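You operate a simulated robot arm through the tools that you are given. There is no shell and no other tool. Be economical: measure what you need, move in short steps, check, and stop when the job is done.

The job below is to be done with a simulated robot arm. You get a single attempt, and the scene is never put back.

## Task
Slide the soap dish along the green table until it stands next to the clothes brush.

Only the result counts: the job must be done as asked and must still hold three seconds after the hand-in. Knocking over, shifting, dropping, spilling or breaking anything else fails it.

## Robot
A 7-joint arm with a two-finger parallel gripper, fixed in place. Base frame: the origin is at the foot of the arm, x ahead of it, y to its left, z up; the work surface is at about z = 0.72. Units: m, degrees, N and s.
With the tool pointing down near the work surface it reaches from about 0.28 to 0.68 m from the base axis. Its first joint turns from -66.0 to 66.0 degrees. Payload 1.57 kg.
Tool frame: the origin (TCP) lies between the finger pads and is the grasp point; the fingertips stand 0.03 m ahead of it; z points along the fingers, y is the line along which they close. The gripper opens to 0.11 m. The fingers are 0.024 m wide and 0.012 m thick; the gripper's body (0.048 by 0.112 m) begins 0.078 m behind the TCP.
Orientation is that of the tool frame in the base frame, as a unit quaternion [w, x, y, z]. With the fingers straight down and closing along the base's y, the tool's x points along the base's -x, its y along +y and its z along -z.

## Interface
- The arm moves only by the tool send_rows. Its argument "plan" is a list of rows, each a list of 7 numbers: the shift along the base's x, y, z in cm, then the turn, a rotation vector about the base's x, y, z in degrees, then the closure, from 0 (fully open) to 1 (shut). In form: [[tx, ty, tz, ax, ay, az, fingers], ...]. A call has 1 to 12 rows; each row shifts and turns the commanded pose from where the row before left it. A row lasts 0.2 s, in which the tool goes at most 0.05 m and 8.6 degrees; a call with a longer step from one row to the next is refused whole, and so is a gripper value outside its range. A pose out of reach is approached as far as the arm can. The call stops where the force on the tool passes 40 N (or 10 N more than at its start, if that is more) or the arm is blocked; 0.2 s more then pass. Each finger travels about 0.108 m/s and halts on what it meets, pressing with about 26 N; the grip force reading is that of the motor and also rises with nothing between the fingers. The clock runs only during rows and for 0.2 s after the last one: add rows that do not move to give the fingers time. The reply holds the time, the measured pose of the TCP, the force on the tool along the base axes, the opening and the grip force, in the units named above and with some noise, and new pictures: "pictures" is both (left out), scene, wrist or none.
- Cameras (640 x 400 px; columns grow to the right, rows downward): "scene" is fixed at [0.1446, -0.387, 1.3887]; the picture's right is [0.90, -0.43, 0.00], its down [-0.31, -0.64, -0.70] and it looks along [0.30, 0.63, -0.71] (base axes); focal length 319 px, centre (320, 200). "wrist" rides on the gripper at [0.07, 0.016, -0.141] in the tool frame; the picture's right is [-0.23, 0.97, 0.00], its down [-0.86, -0.20, -0.48] and it looks along [-0.47, -0.11, 0.88] (tool axes); focal length 222 px, centre (320, 200). There is no depth. A picture from a camera that has moved, and an enlarged one, comes with that camera's place and axes in the base frame and with its lens.
- zoom(camera, box): a new picture of the part [left, top, right, bottom] of that camera's present view, enlarged. No time passes.
- hand_in(): hands the job in; it is judged then, once.

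Go step by step. Nothing tells you positions but the pictures and the camera data: compare them with the known pose of the tool, close in by small moves and look again before you grip or let go. The budget is 90 turns and 170 pictures, counting those below and the enlarged ones. Unless the task says otherwise, let go and move clear before handing in, and close with one line.

The tools are called as a command line: name --pt "numbers of a row" for each row, then --argument value for the rest, lists and objects as JSON in quotes. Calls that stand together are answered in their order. send_rows: Moves the arm, as the interface text tells. Its arguments: {"type":"object","properties":{"plan":{"type":"array","items":{"type":"array","items":{"type":"number"}}},"pictures":{"type":"string","enum":["both","scene","wrist","none"]}},"required":["plan"]} The other tools are called the same way: zoom (camera, box) takes an enlarged picture of a part of a camera's view; hand_in () hands the job in.

At the start:

```text
clock: 0.0
eef_pos: [0.3773, 0.1995, 0.9146]
tcp_rot: [0.0, 0.0, 1.0, 0.0]
wrist_force: [-0.3, -0.3, -0.7]
opening: 0.1098
gripper_force: 0.1
```

scene: 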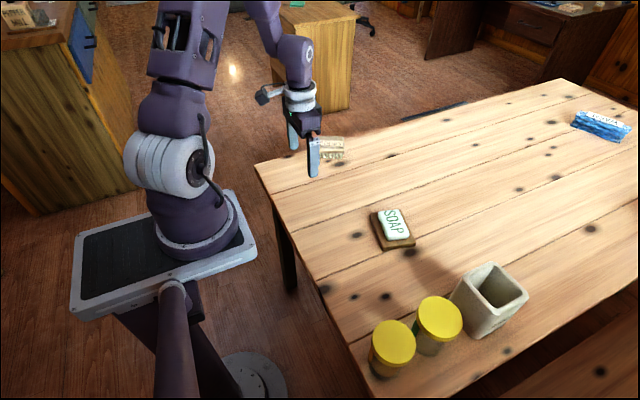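
wrist: 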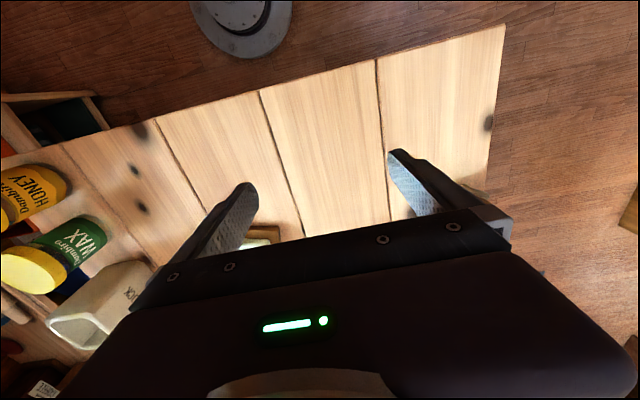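

I see a plain wooden table (not green) with a soap dish in the middle, two jars and a crock in front, a pale object behind the gripper and a blue object far right. I'll zoom in to identify them before moving.

zoom --camera "scene" --box '[260, 110, 420, 210]'

zoom --camera "scene" --box '[540, 80, 640, 160]'

zoom --camera "scene" --box '[340, 190, 440, 270]'

```text
4.00 times, centred on (340, 160) of scene
camera zoom: at [0.1446, -0.387, 1.3887], right [0.9, -0.43, 0.0], down [-0.31, -0.64, -0.7], along [0.3, 0.63, -0.71], focal length 1278 px, centre (240, 360)
```

zoom: 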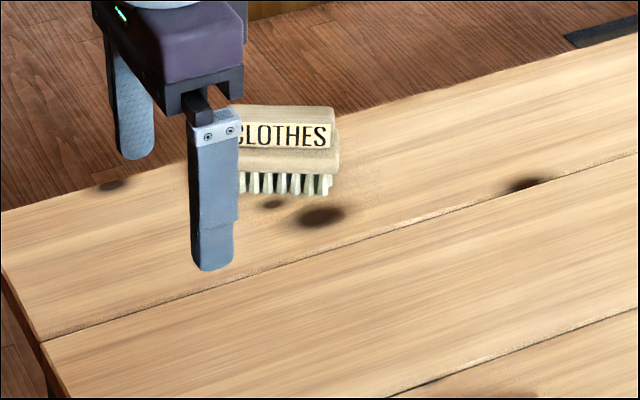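

```text
5.00 times, centred on (590, 120) of scene
camera zoom: at [0.1446, -0.387, 1.3887], right [0.9, -0.43, 0.0], down [-0.31, -0.64, -0.7], along [0.3, 0.63, -0.71], focal length 1597 px, centre (-1030, 600)
```

zoom: 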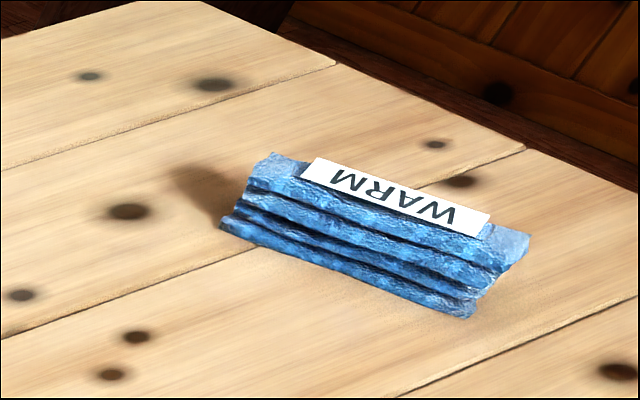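

```text
5.00 times, centred on (390, 230) of scene
camera zoom: at [0.1446, -0.387, 1.3887], right [0.9, -0.43, 0.0], down [-0.31, -0.64, -0.7], along [0.3, 0.63, -0.71], focal length 1597 px, centre (-30, 50)
```

zoom: 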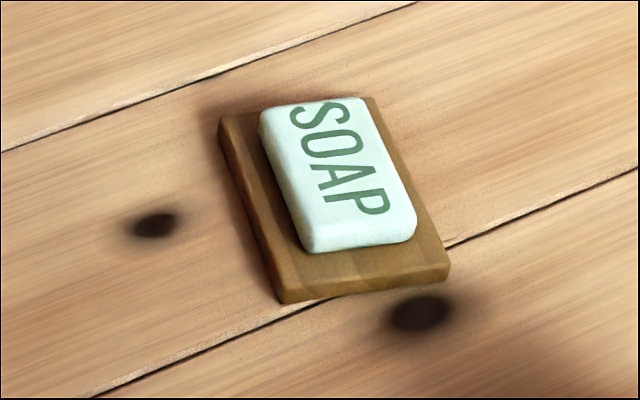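

The labelled brush ("CLOTHES") is at about (0.53, 0.37). The dish is at about (0.55, 0.02), roughly 9 x 11.5 cm and turned about 15°, with loose soap on it. This is the only table with either object, so I take it to be the one meant. I'll move above the dish with the fingers turned to span its short side.

send_rows --pt "1.94 -2 0 0 0 8.3 0" --pt "1.94 -2 0 0 0 8.3 0" --pt "1.94 -2 0 0 0 8.3 0" --pt "1.94 -2 0 0 0 8.3 0" --pt "1.94 -2 0 0 0 8.3 0" --pt "1.94 -2 0 0 0 8.3 0" --pt "1.94 -2 0 0 0 8.3 0" --pt "1.94 -2 0 0 0 8.3 0" --pt "1.94 -2 0 0 0 8.3 0" --pt "0 0 0 0 0 0 0"

```text
clock: 2.2
eef_pos: [0.5517, 0.0161, 0.9161]
tcp_rot: [0.0, -0.608, 0.794, 0.0]
wrist_force: [-0.4, -0.2, -0.6]
opening: 0.11
gripper_force: 0.0
camera wrist: at [0.5163, -0.0468, 1.0579], right [-0.88, 0.47, 0.0], down [0.42, 0.77, 0.48], along [0.23, 0.42, -0.88], focal length 222 px, centre (320, 200)
```

scene: 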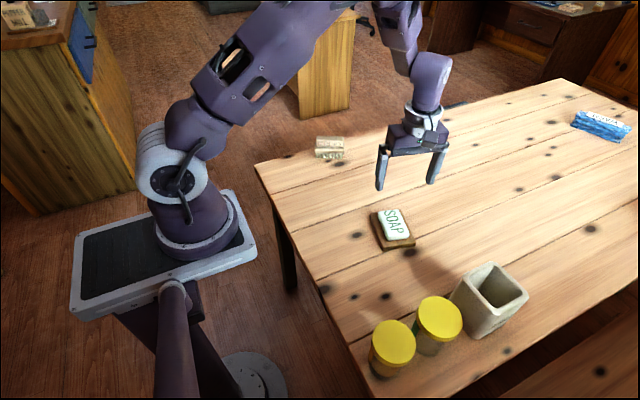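
wrist: 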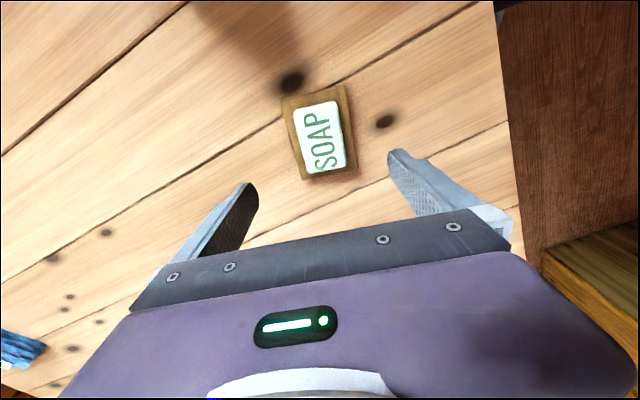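

The wrist view puts the dish centre at about (0.547, 0.015), which agrees with the scene estimate. I'll zoom in to get its angle and the brush's outline.

zoom --camera "wrist" --box '[256, 80, 384, 190]'

zoom --camera "scene" --box '[290, 120, 370, 170]'

```text
3.64 times, centred on (320, 135) of wrist
camera zoom: at [0.5163, -0.0468, 1.0579], right [-0.88, 0.47, 0.0], down [0.42, 0.77, 0.48], along [0.23, 0.42, -0.88], focal length 808 px, centre (320, 436)
```

zoom: 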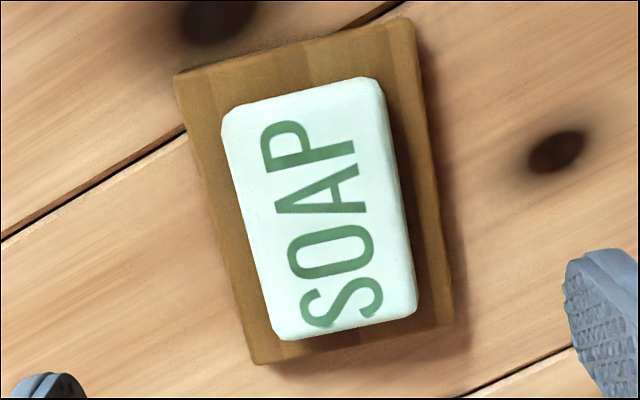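

```text
8.00 times, centred on (330, 145) of scene
camera zoom: at [0.1446, -0.387, 1.3887], right [0.9, -0.43, 0.0], down [-0.31, -0.64, -0.7], along [0.3, 0.63, -0.71], focal length 2555 px, centre (240, 640)
```

zoom: 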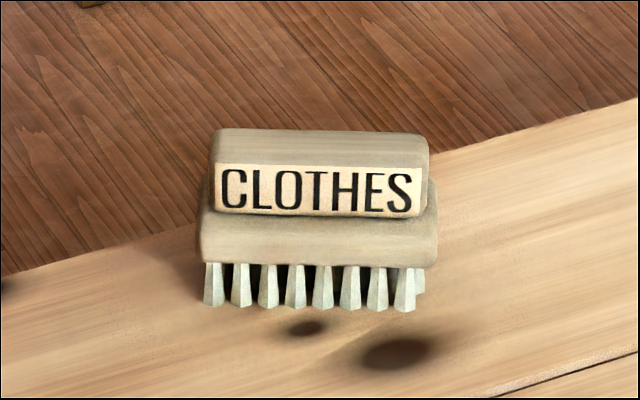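

Dish centre is at (0.550, 0.0185), turned about 16.5°. The brush's front face is centred near (0.538, 0.371), turned about -28°. Next I'll centre over the dish and descend part way.

send_rows --pt "-0.17 0.24 -3 0 0 -1.5 0" --pt "0 0 -4 0 0 0 0" --pt "0 0 -4 0 0 0 0" --pt "0 0 0 0 0 0 0"

```text
clock: 3.2
eef_pos: [0.5516, 0.0206, 0.8053]
tcp_rot: [0.0, -0.597, 0.802, 0.001]
wrist_force: [0.1, -0.1, -0.2]
opening: 0.1099
gripper_force: 0.0
camera wrist: at [0.5152, -0.0416, 0.9469], right [-0.87, 0.5, 0.0], down [0.44, 0.76, 0.48], along [0.24, 0.41, -0.88], focal length 222 px, centre (320, 200)
```

scene: 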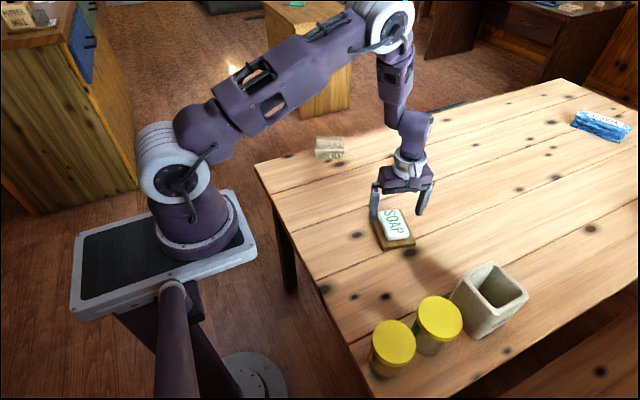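
wrist: 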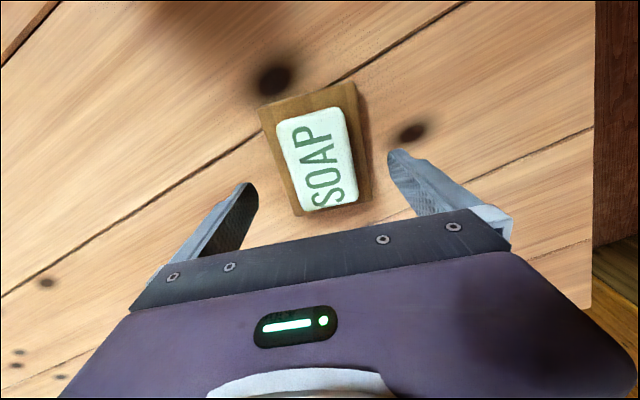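

The dish sits between the fingers. I'll descend to just above the table.

send_rows --pt "-0.1 -0.2 -2.5 0 0 0 0" --pt "0 0 -1.5 0 0 0 0" --pt "0 0 -0.8 0 0 0 0" --pt "0 0 0 0 0 0 0"

```text
clock: 4.2
eef_pos: [0.5496, 0.0207, 0.7576]
tcp_rot: [0.0, -0.597, 0.803, 0.0]
wrist_force: [-0.1, 0.5, 0.5]
opening: 0.11
gripper_force: 0.1
camera wrist: at [0.5136, -0.0433, 0.8994], right [-0.87, 0.5, 0.0], down [0.44, 0.76, 0.48], along [0.24, 0.41, -0.88], focal length 222 px, centre (320, 200)
```

scene: 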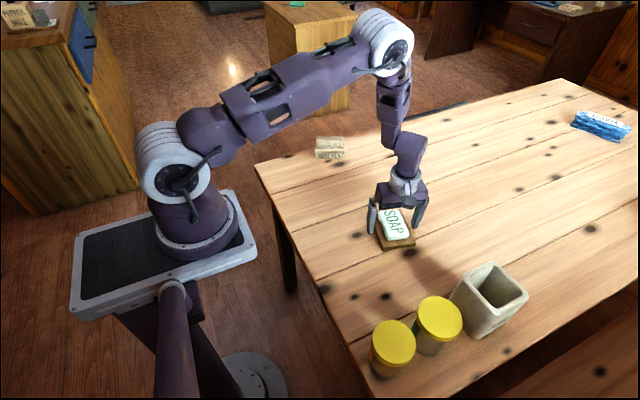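
wrist: 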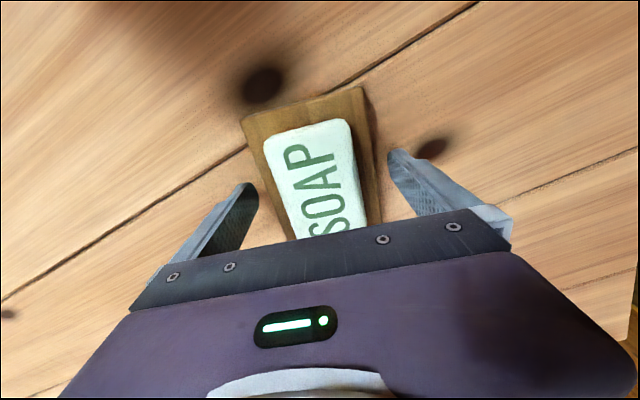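

The fingers straddle the dish evenly. I'll lower 4 mm more and close gently.

send_rows --pt "0 0 -0.4 0 0 0 0" --pt "0 0 0 0 0 0 0.1" --pt "0 0 0 0 0 0 0.18" --pt "0 0 0 0 0 0 0.26" --pt "0 0 0 0 0 0 0.3" --pt "0 0 0 0 0 0 0.3"

```text
clock: 5.6
eef_pos: [0.55, 0.0205, 0.7542]
tcp_rot: [0.0, -0.597, 0.802, 0.0]
wrist_force: [1.2, 0.0, 0.1]
opening: 0.0901
gripper_force: 26.0
camera wrist: at [0.5138, -0.0425, 0.8951], right [-0.87, 0.5, 0.0], down [0.44, 0.76, 0.48], along [0.24, 0.41, -0.88], focal length 222 px, centre (320, 200)
```

scene: 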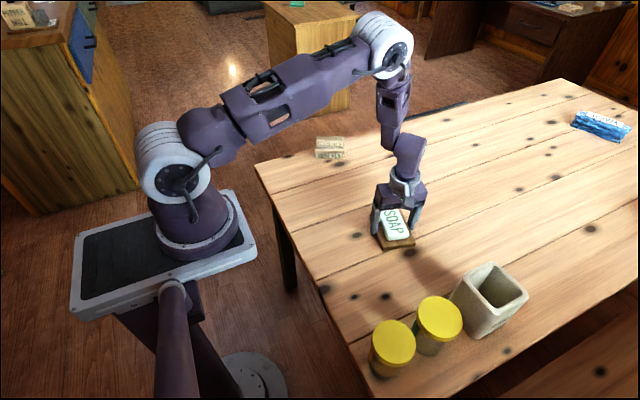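
wrist: 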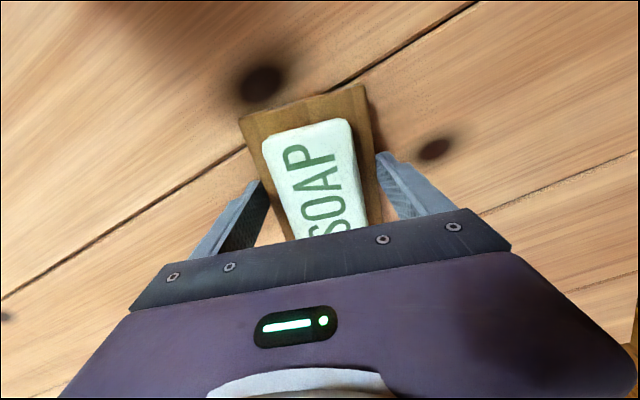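

The dish is held at 9 cm opening. I'll slide it slowly along the table toward the brush, turning it a little to line up with it.

send_rows --pt "-0.1 0.6 0 0 0 0 0.3" --pt "-0.2 1.1 0 0 0 -0.6 0.3" --pt "-0.26 1.5 0 0 0 -0.6 0.3" --pt "-0.26 1.5 0 0 0 -0.6 0.3" --pt "-0.26 1.5 0 0 0 -0.6 0.3" --pt "-0.26 1.5 0 0 0 -0.6 0.3" --pt "-0.26 1.5 0 0 0 -0.6 0.3" --pt "-0.26 1.5 0 0 0 -0.6 0.3" --pt "-0.26 1.5 0 0 0 -0.6 0.3" --pt "-0.26 1.5 0 0 0 -0.6 0.3" --pt "-0.2 1.1 0 0 0 -0.6 0.3" --pt "-0.1 0.6 0 0 0 0 0.3"

```text
clock: 8.2
eef_pos: [0.5213, 0.1745, 0.7536]
tcp_rot: [0.0, -0.554, 0.833, 0.0]
wrist_force: [1.0, -0.4, 0.8]
opening: 0.0897
gripper_force: 26.0
camera wrist: at [0.4797, 0.1156, 0.895], right [-0.81, 0.59, 0.0], down [0.52, 0.71, 0.48], along [0.28, 0.39, -0.88], focal length 222 px, centre (320, 200)
```

scene: 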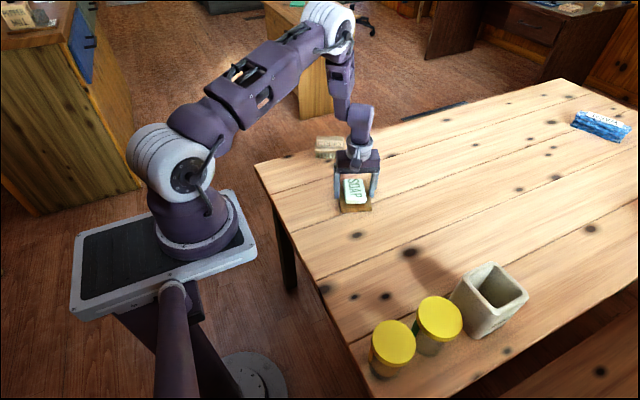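
wrist: 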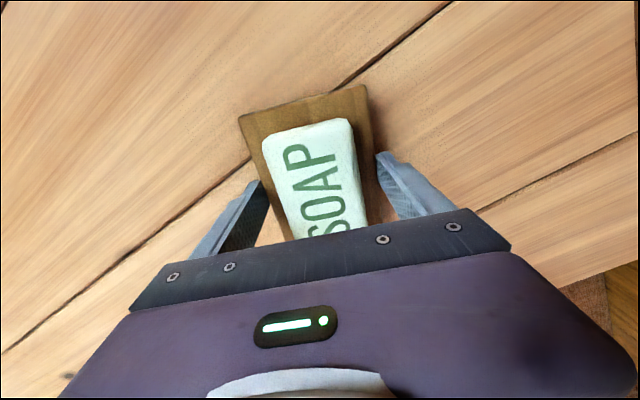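

The slide works and the soap rides along undisturbed. I'll continue about 9.5 cm and then check the gap.

send_rows --pt "-0.1 0.6 0 0 0 -0.6 0.3" --pt "-0.2 1.2 0 0 0 -0.6 0.3" --pt "-0.2 1.3 0 0 0 -0.6 0.3" --pt "-0.2 1.3 0 0 0 -0.6 0.3" --pt "-0.2 1.3 0 0 0 -0.6 0.3" --pt "-0.2 1.3 0 0 0 -0.6 0.3" --pt "-0.2 1.1 0 0 0 -0.6 0.3" --pt "-0.2 0.8 0 0 0 -0.6 0.3" --pt "-0.1 0.6 0 0 0 -0.4 0.3" --pt "0 0 0 0 0 0 0.3"

zoom --camera "scene" --box '[270, 120, 398, 200]'

```text
clock: 10.4
eef_pos: [0.5064, 0.27, 0.7529]
tcp_rot: [0.0, -0.515, 0.857, 0.0]
wrist_force: [0.1, -0.5, 0.1]
opening: 0.0899
gripper_force: 26.1
camera wrist: at [0.459, 0.2151, 0.8946], right [-0.75, 0.66, 0.0], down [0.58, 0.66, 0.48], along [0.31, 0.36, -0.88], focal length 222 px, centre (320, 200)
```

scene: 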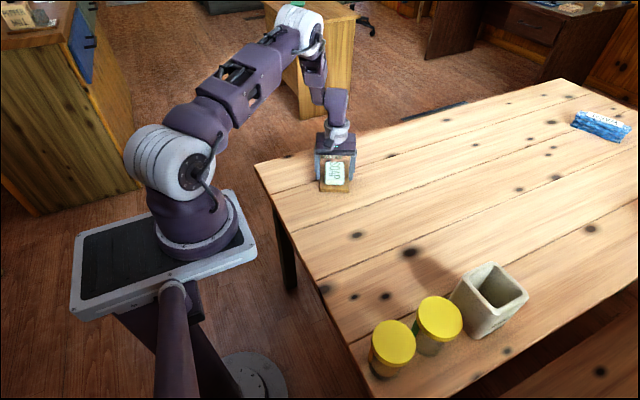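
wrist: 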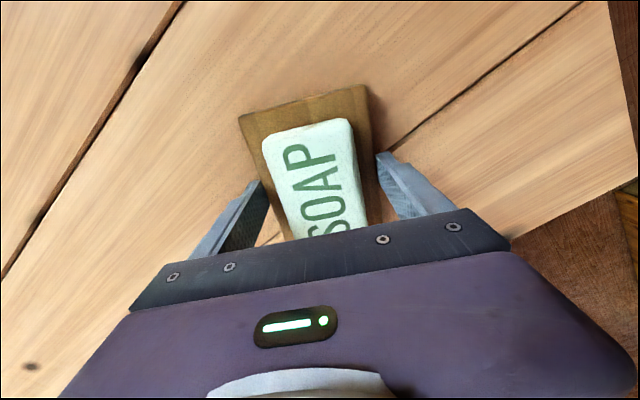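

```text
5.00 times, centred on (334, 160) of scene
camera zoom: at [0.1446, -0.387, 1.3887], right [0.9, -0.43, 0.0], down [-0.31, -0.64, -0.7], along [0.3, 0.63, -0.71], focal length 1597 px, centre (250, 400)
```

zoom: 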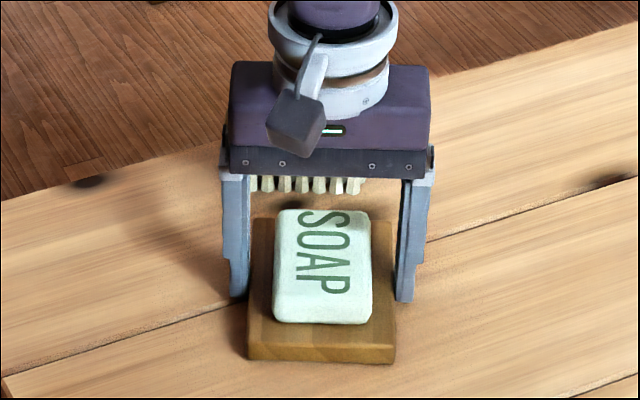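

The gap is clear in this view: the dish's back edge is about 4.5 cm short of the bristles, with the brush centre about 2 cm to the left. I'll move in 2 cm and look again.

send_rows --pt "0 0.4 0 0 0 0 0.3" --pt "0.05 0.6 0 0 0 0 0.3" --pt "0.05 0.6 0 0 0 0 0.3" --pt "0 0.4 0 0 0 0 0.3" --pt "0 0 0 0 0 0 0.3" --pictures "none"

zoom --camera "scene" --box '[288, 130, 368, 180]'

```text
clock: 11.6
eef_pos: [0.5079, 0.2877, 0.7529]
tcp_rot: [0.0, -0.515, 0.857, 0.0]
wrist_force: [0.2, 0.5, -0.1]
opening: 0.0894
gripper_force: 26.1
```

```text
8.00 times, centred on (328, 155) of scene
camera zoom: at [0.1446, -0.387, 1.3887], right [0.9, -0.43, 0.0], down [-0.31, -0.64, -0.7], along [0.3, 0.63, -0.71], focal length 2555 px, centre (256, 560)
```

zoom: 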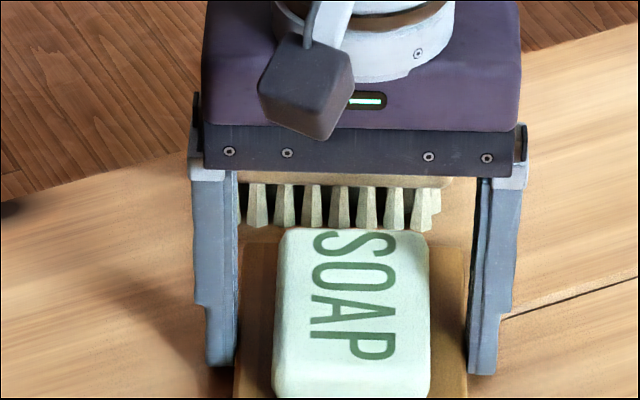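

The remaining gap to the bristles is about 3 cm. I'll go in another 1.6 cm.

send_rows --pt "0 0.3 0 0 0 0 0.3" --pt "0.05 0.5 0 0 0 0 0.3" --pt "0.05 0.5 0 0 0 0 0.3" --pt "0 0.4 0 0 0 0 0.3" --pt "0 0 0 0 0 0 0.3" --pictures "none"

zoom --camera "scene" --box '[288, 130, 368, 180]'

```text
clock: 12.8
eef_pos: [0.5078, 0.3071, 0.7525]
tcp_rot: [0.0, -0.515, 0.857, 0.0]
wrist_force: [-0.7, -0.2, 0.1]
opening: 0.0896
gripper_force: 25.8
```

```text
8.00 times, centred on (328, 155) of scene
camera zoom: at [0.1446, -0.387, 1.3887], right [0.9, -0.43, 0.0], down [-0.31, -0.64, -0.7], along [0.3, 0.63, -0.71], focal length 2555 px, centre (256, 560)
```

zoom: 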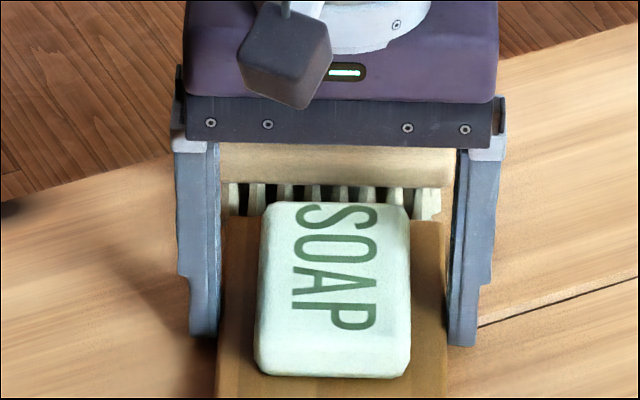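

The dish is now square to the brush, with roughly a centimetre of gap. I'll open the fingers and lift straight up.

send_rows --pt "0 0 0 0 0 0 0.15" --pt "0 0 0 0 0 0 0.05" --pt "0 0 0 0 0 0 0" --pt "0 0 0 0 0 0 0" --pt "0 0 1 0 0 0 0" --pt "0 0 2 0 0 0 0" --pt "0 0 3 0 0 0 0" --pt "0 0 4 0 0 0 0" --pt "-1 -3 3 0 0 0 0" --pt "-1 -4 2 0 0 0 0" --pt "-1 -4 0 0 0 0 0" --pt "-1 -4 0 0 0 0 0"

zoom --camera "scene" --box '[288, 130, 368, 180]'

```text
clock: 15.4
eef_pos: [0.466, 0.154, 0.9041]
tcp_rot: [0.0, -0.515, 0.857, -0.001]
wrist_force: [-0.3, 0.7, 0.4]
opening: 0.1098
gripper_force: 0.1
camera wrist: at [0.4199, 0.099, 1.0458], right [-0.75, 0.66, 0.0], down [0.58, 0.66, 0.48], along [0.31, 0.36, -0.88], focal length 222 px, centre (320, 200)
```

scene: 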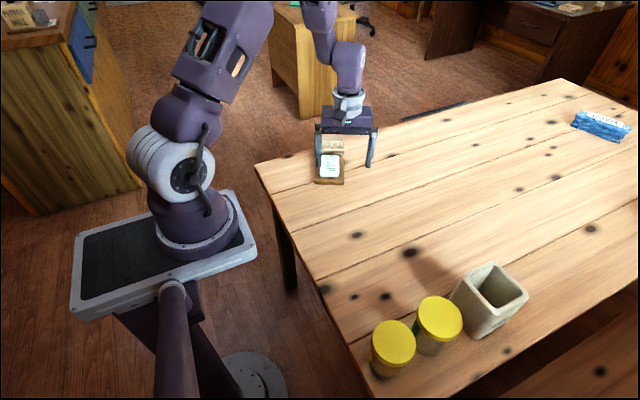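
wrist: 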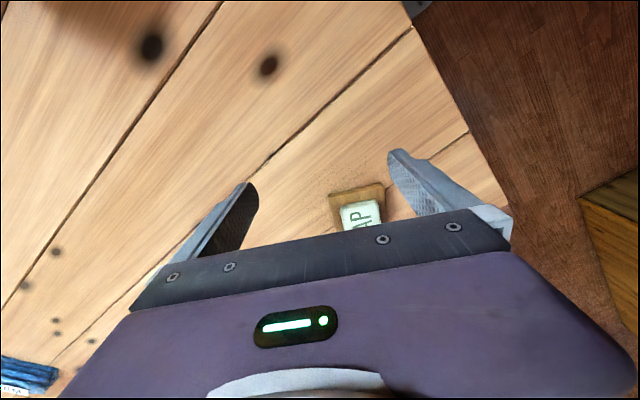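

```text
8.00 times, centred on (328, 155) of scene
camera zoom: at [0.1446, -0.387, 1.3887], right [0.9, -0.43, 0.0], down [-0.31, -0.64, -0.7], along [0.3, 0.63, -0.71], focal length 2555 px, centre (256, 560)
```

zoom: 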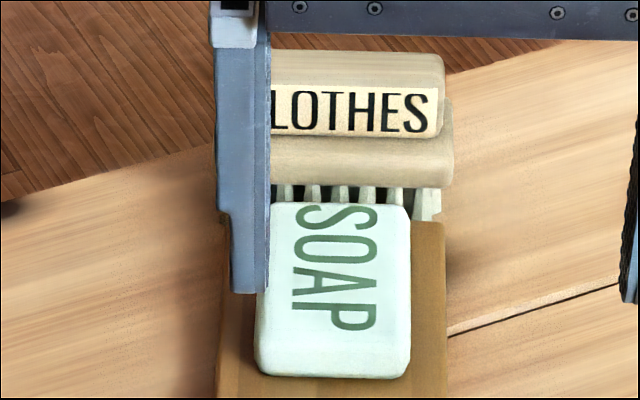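

The dish stands right in front of the brush with the soap still on it. The brush is at the same pixels as before, and the gripper is clear, so I'm handing in.

hand_in

```text
The job is handed in.
```

The soap dish now stands about 1 cm from the clothes brush with the soap still on it, and nothing else moved; the table is bare wood rather than green, but it was the only one with both objects on it.
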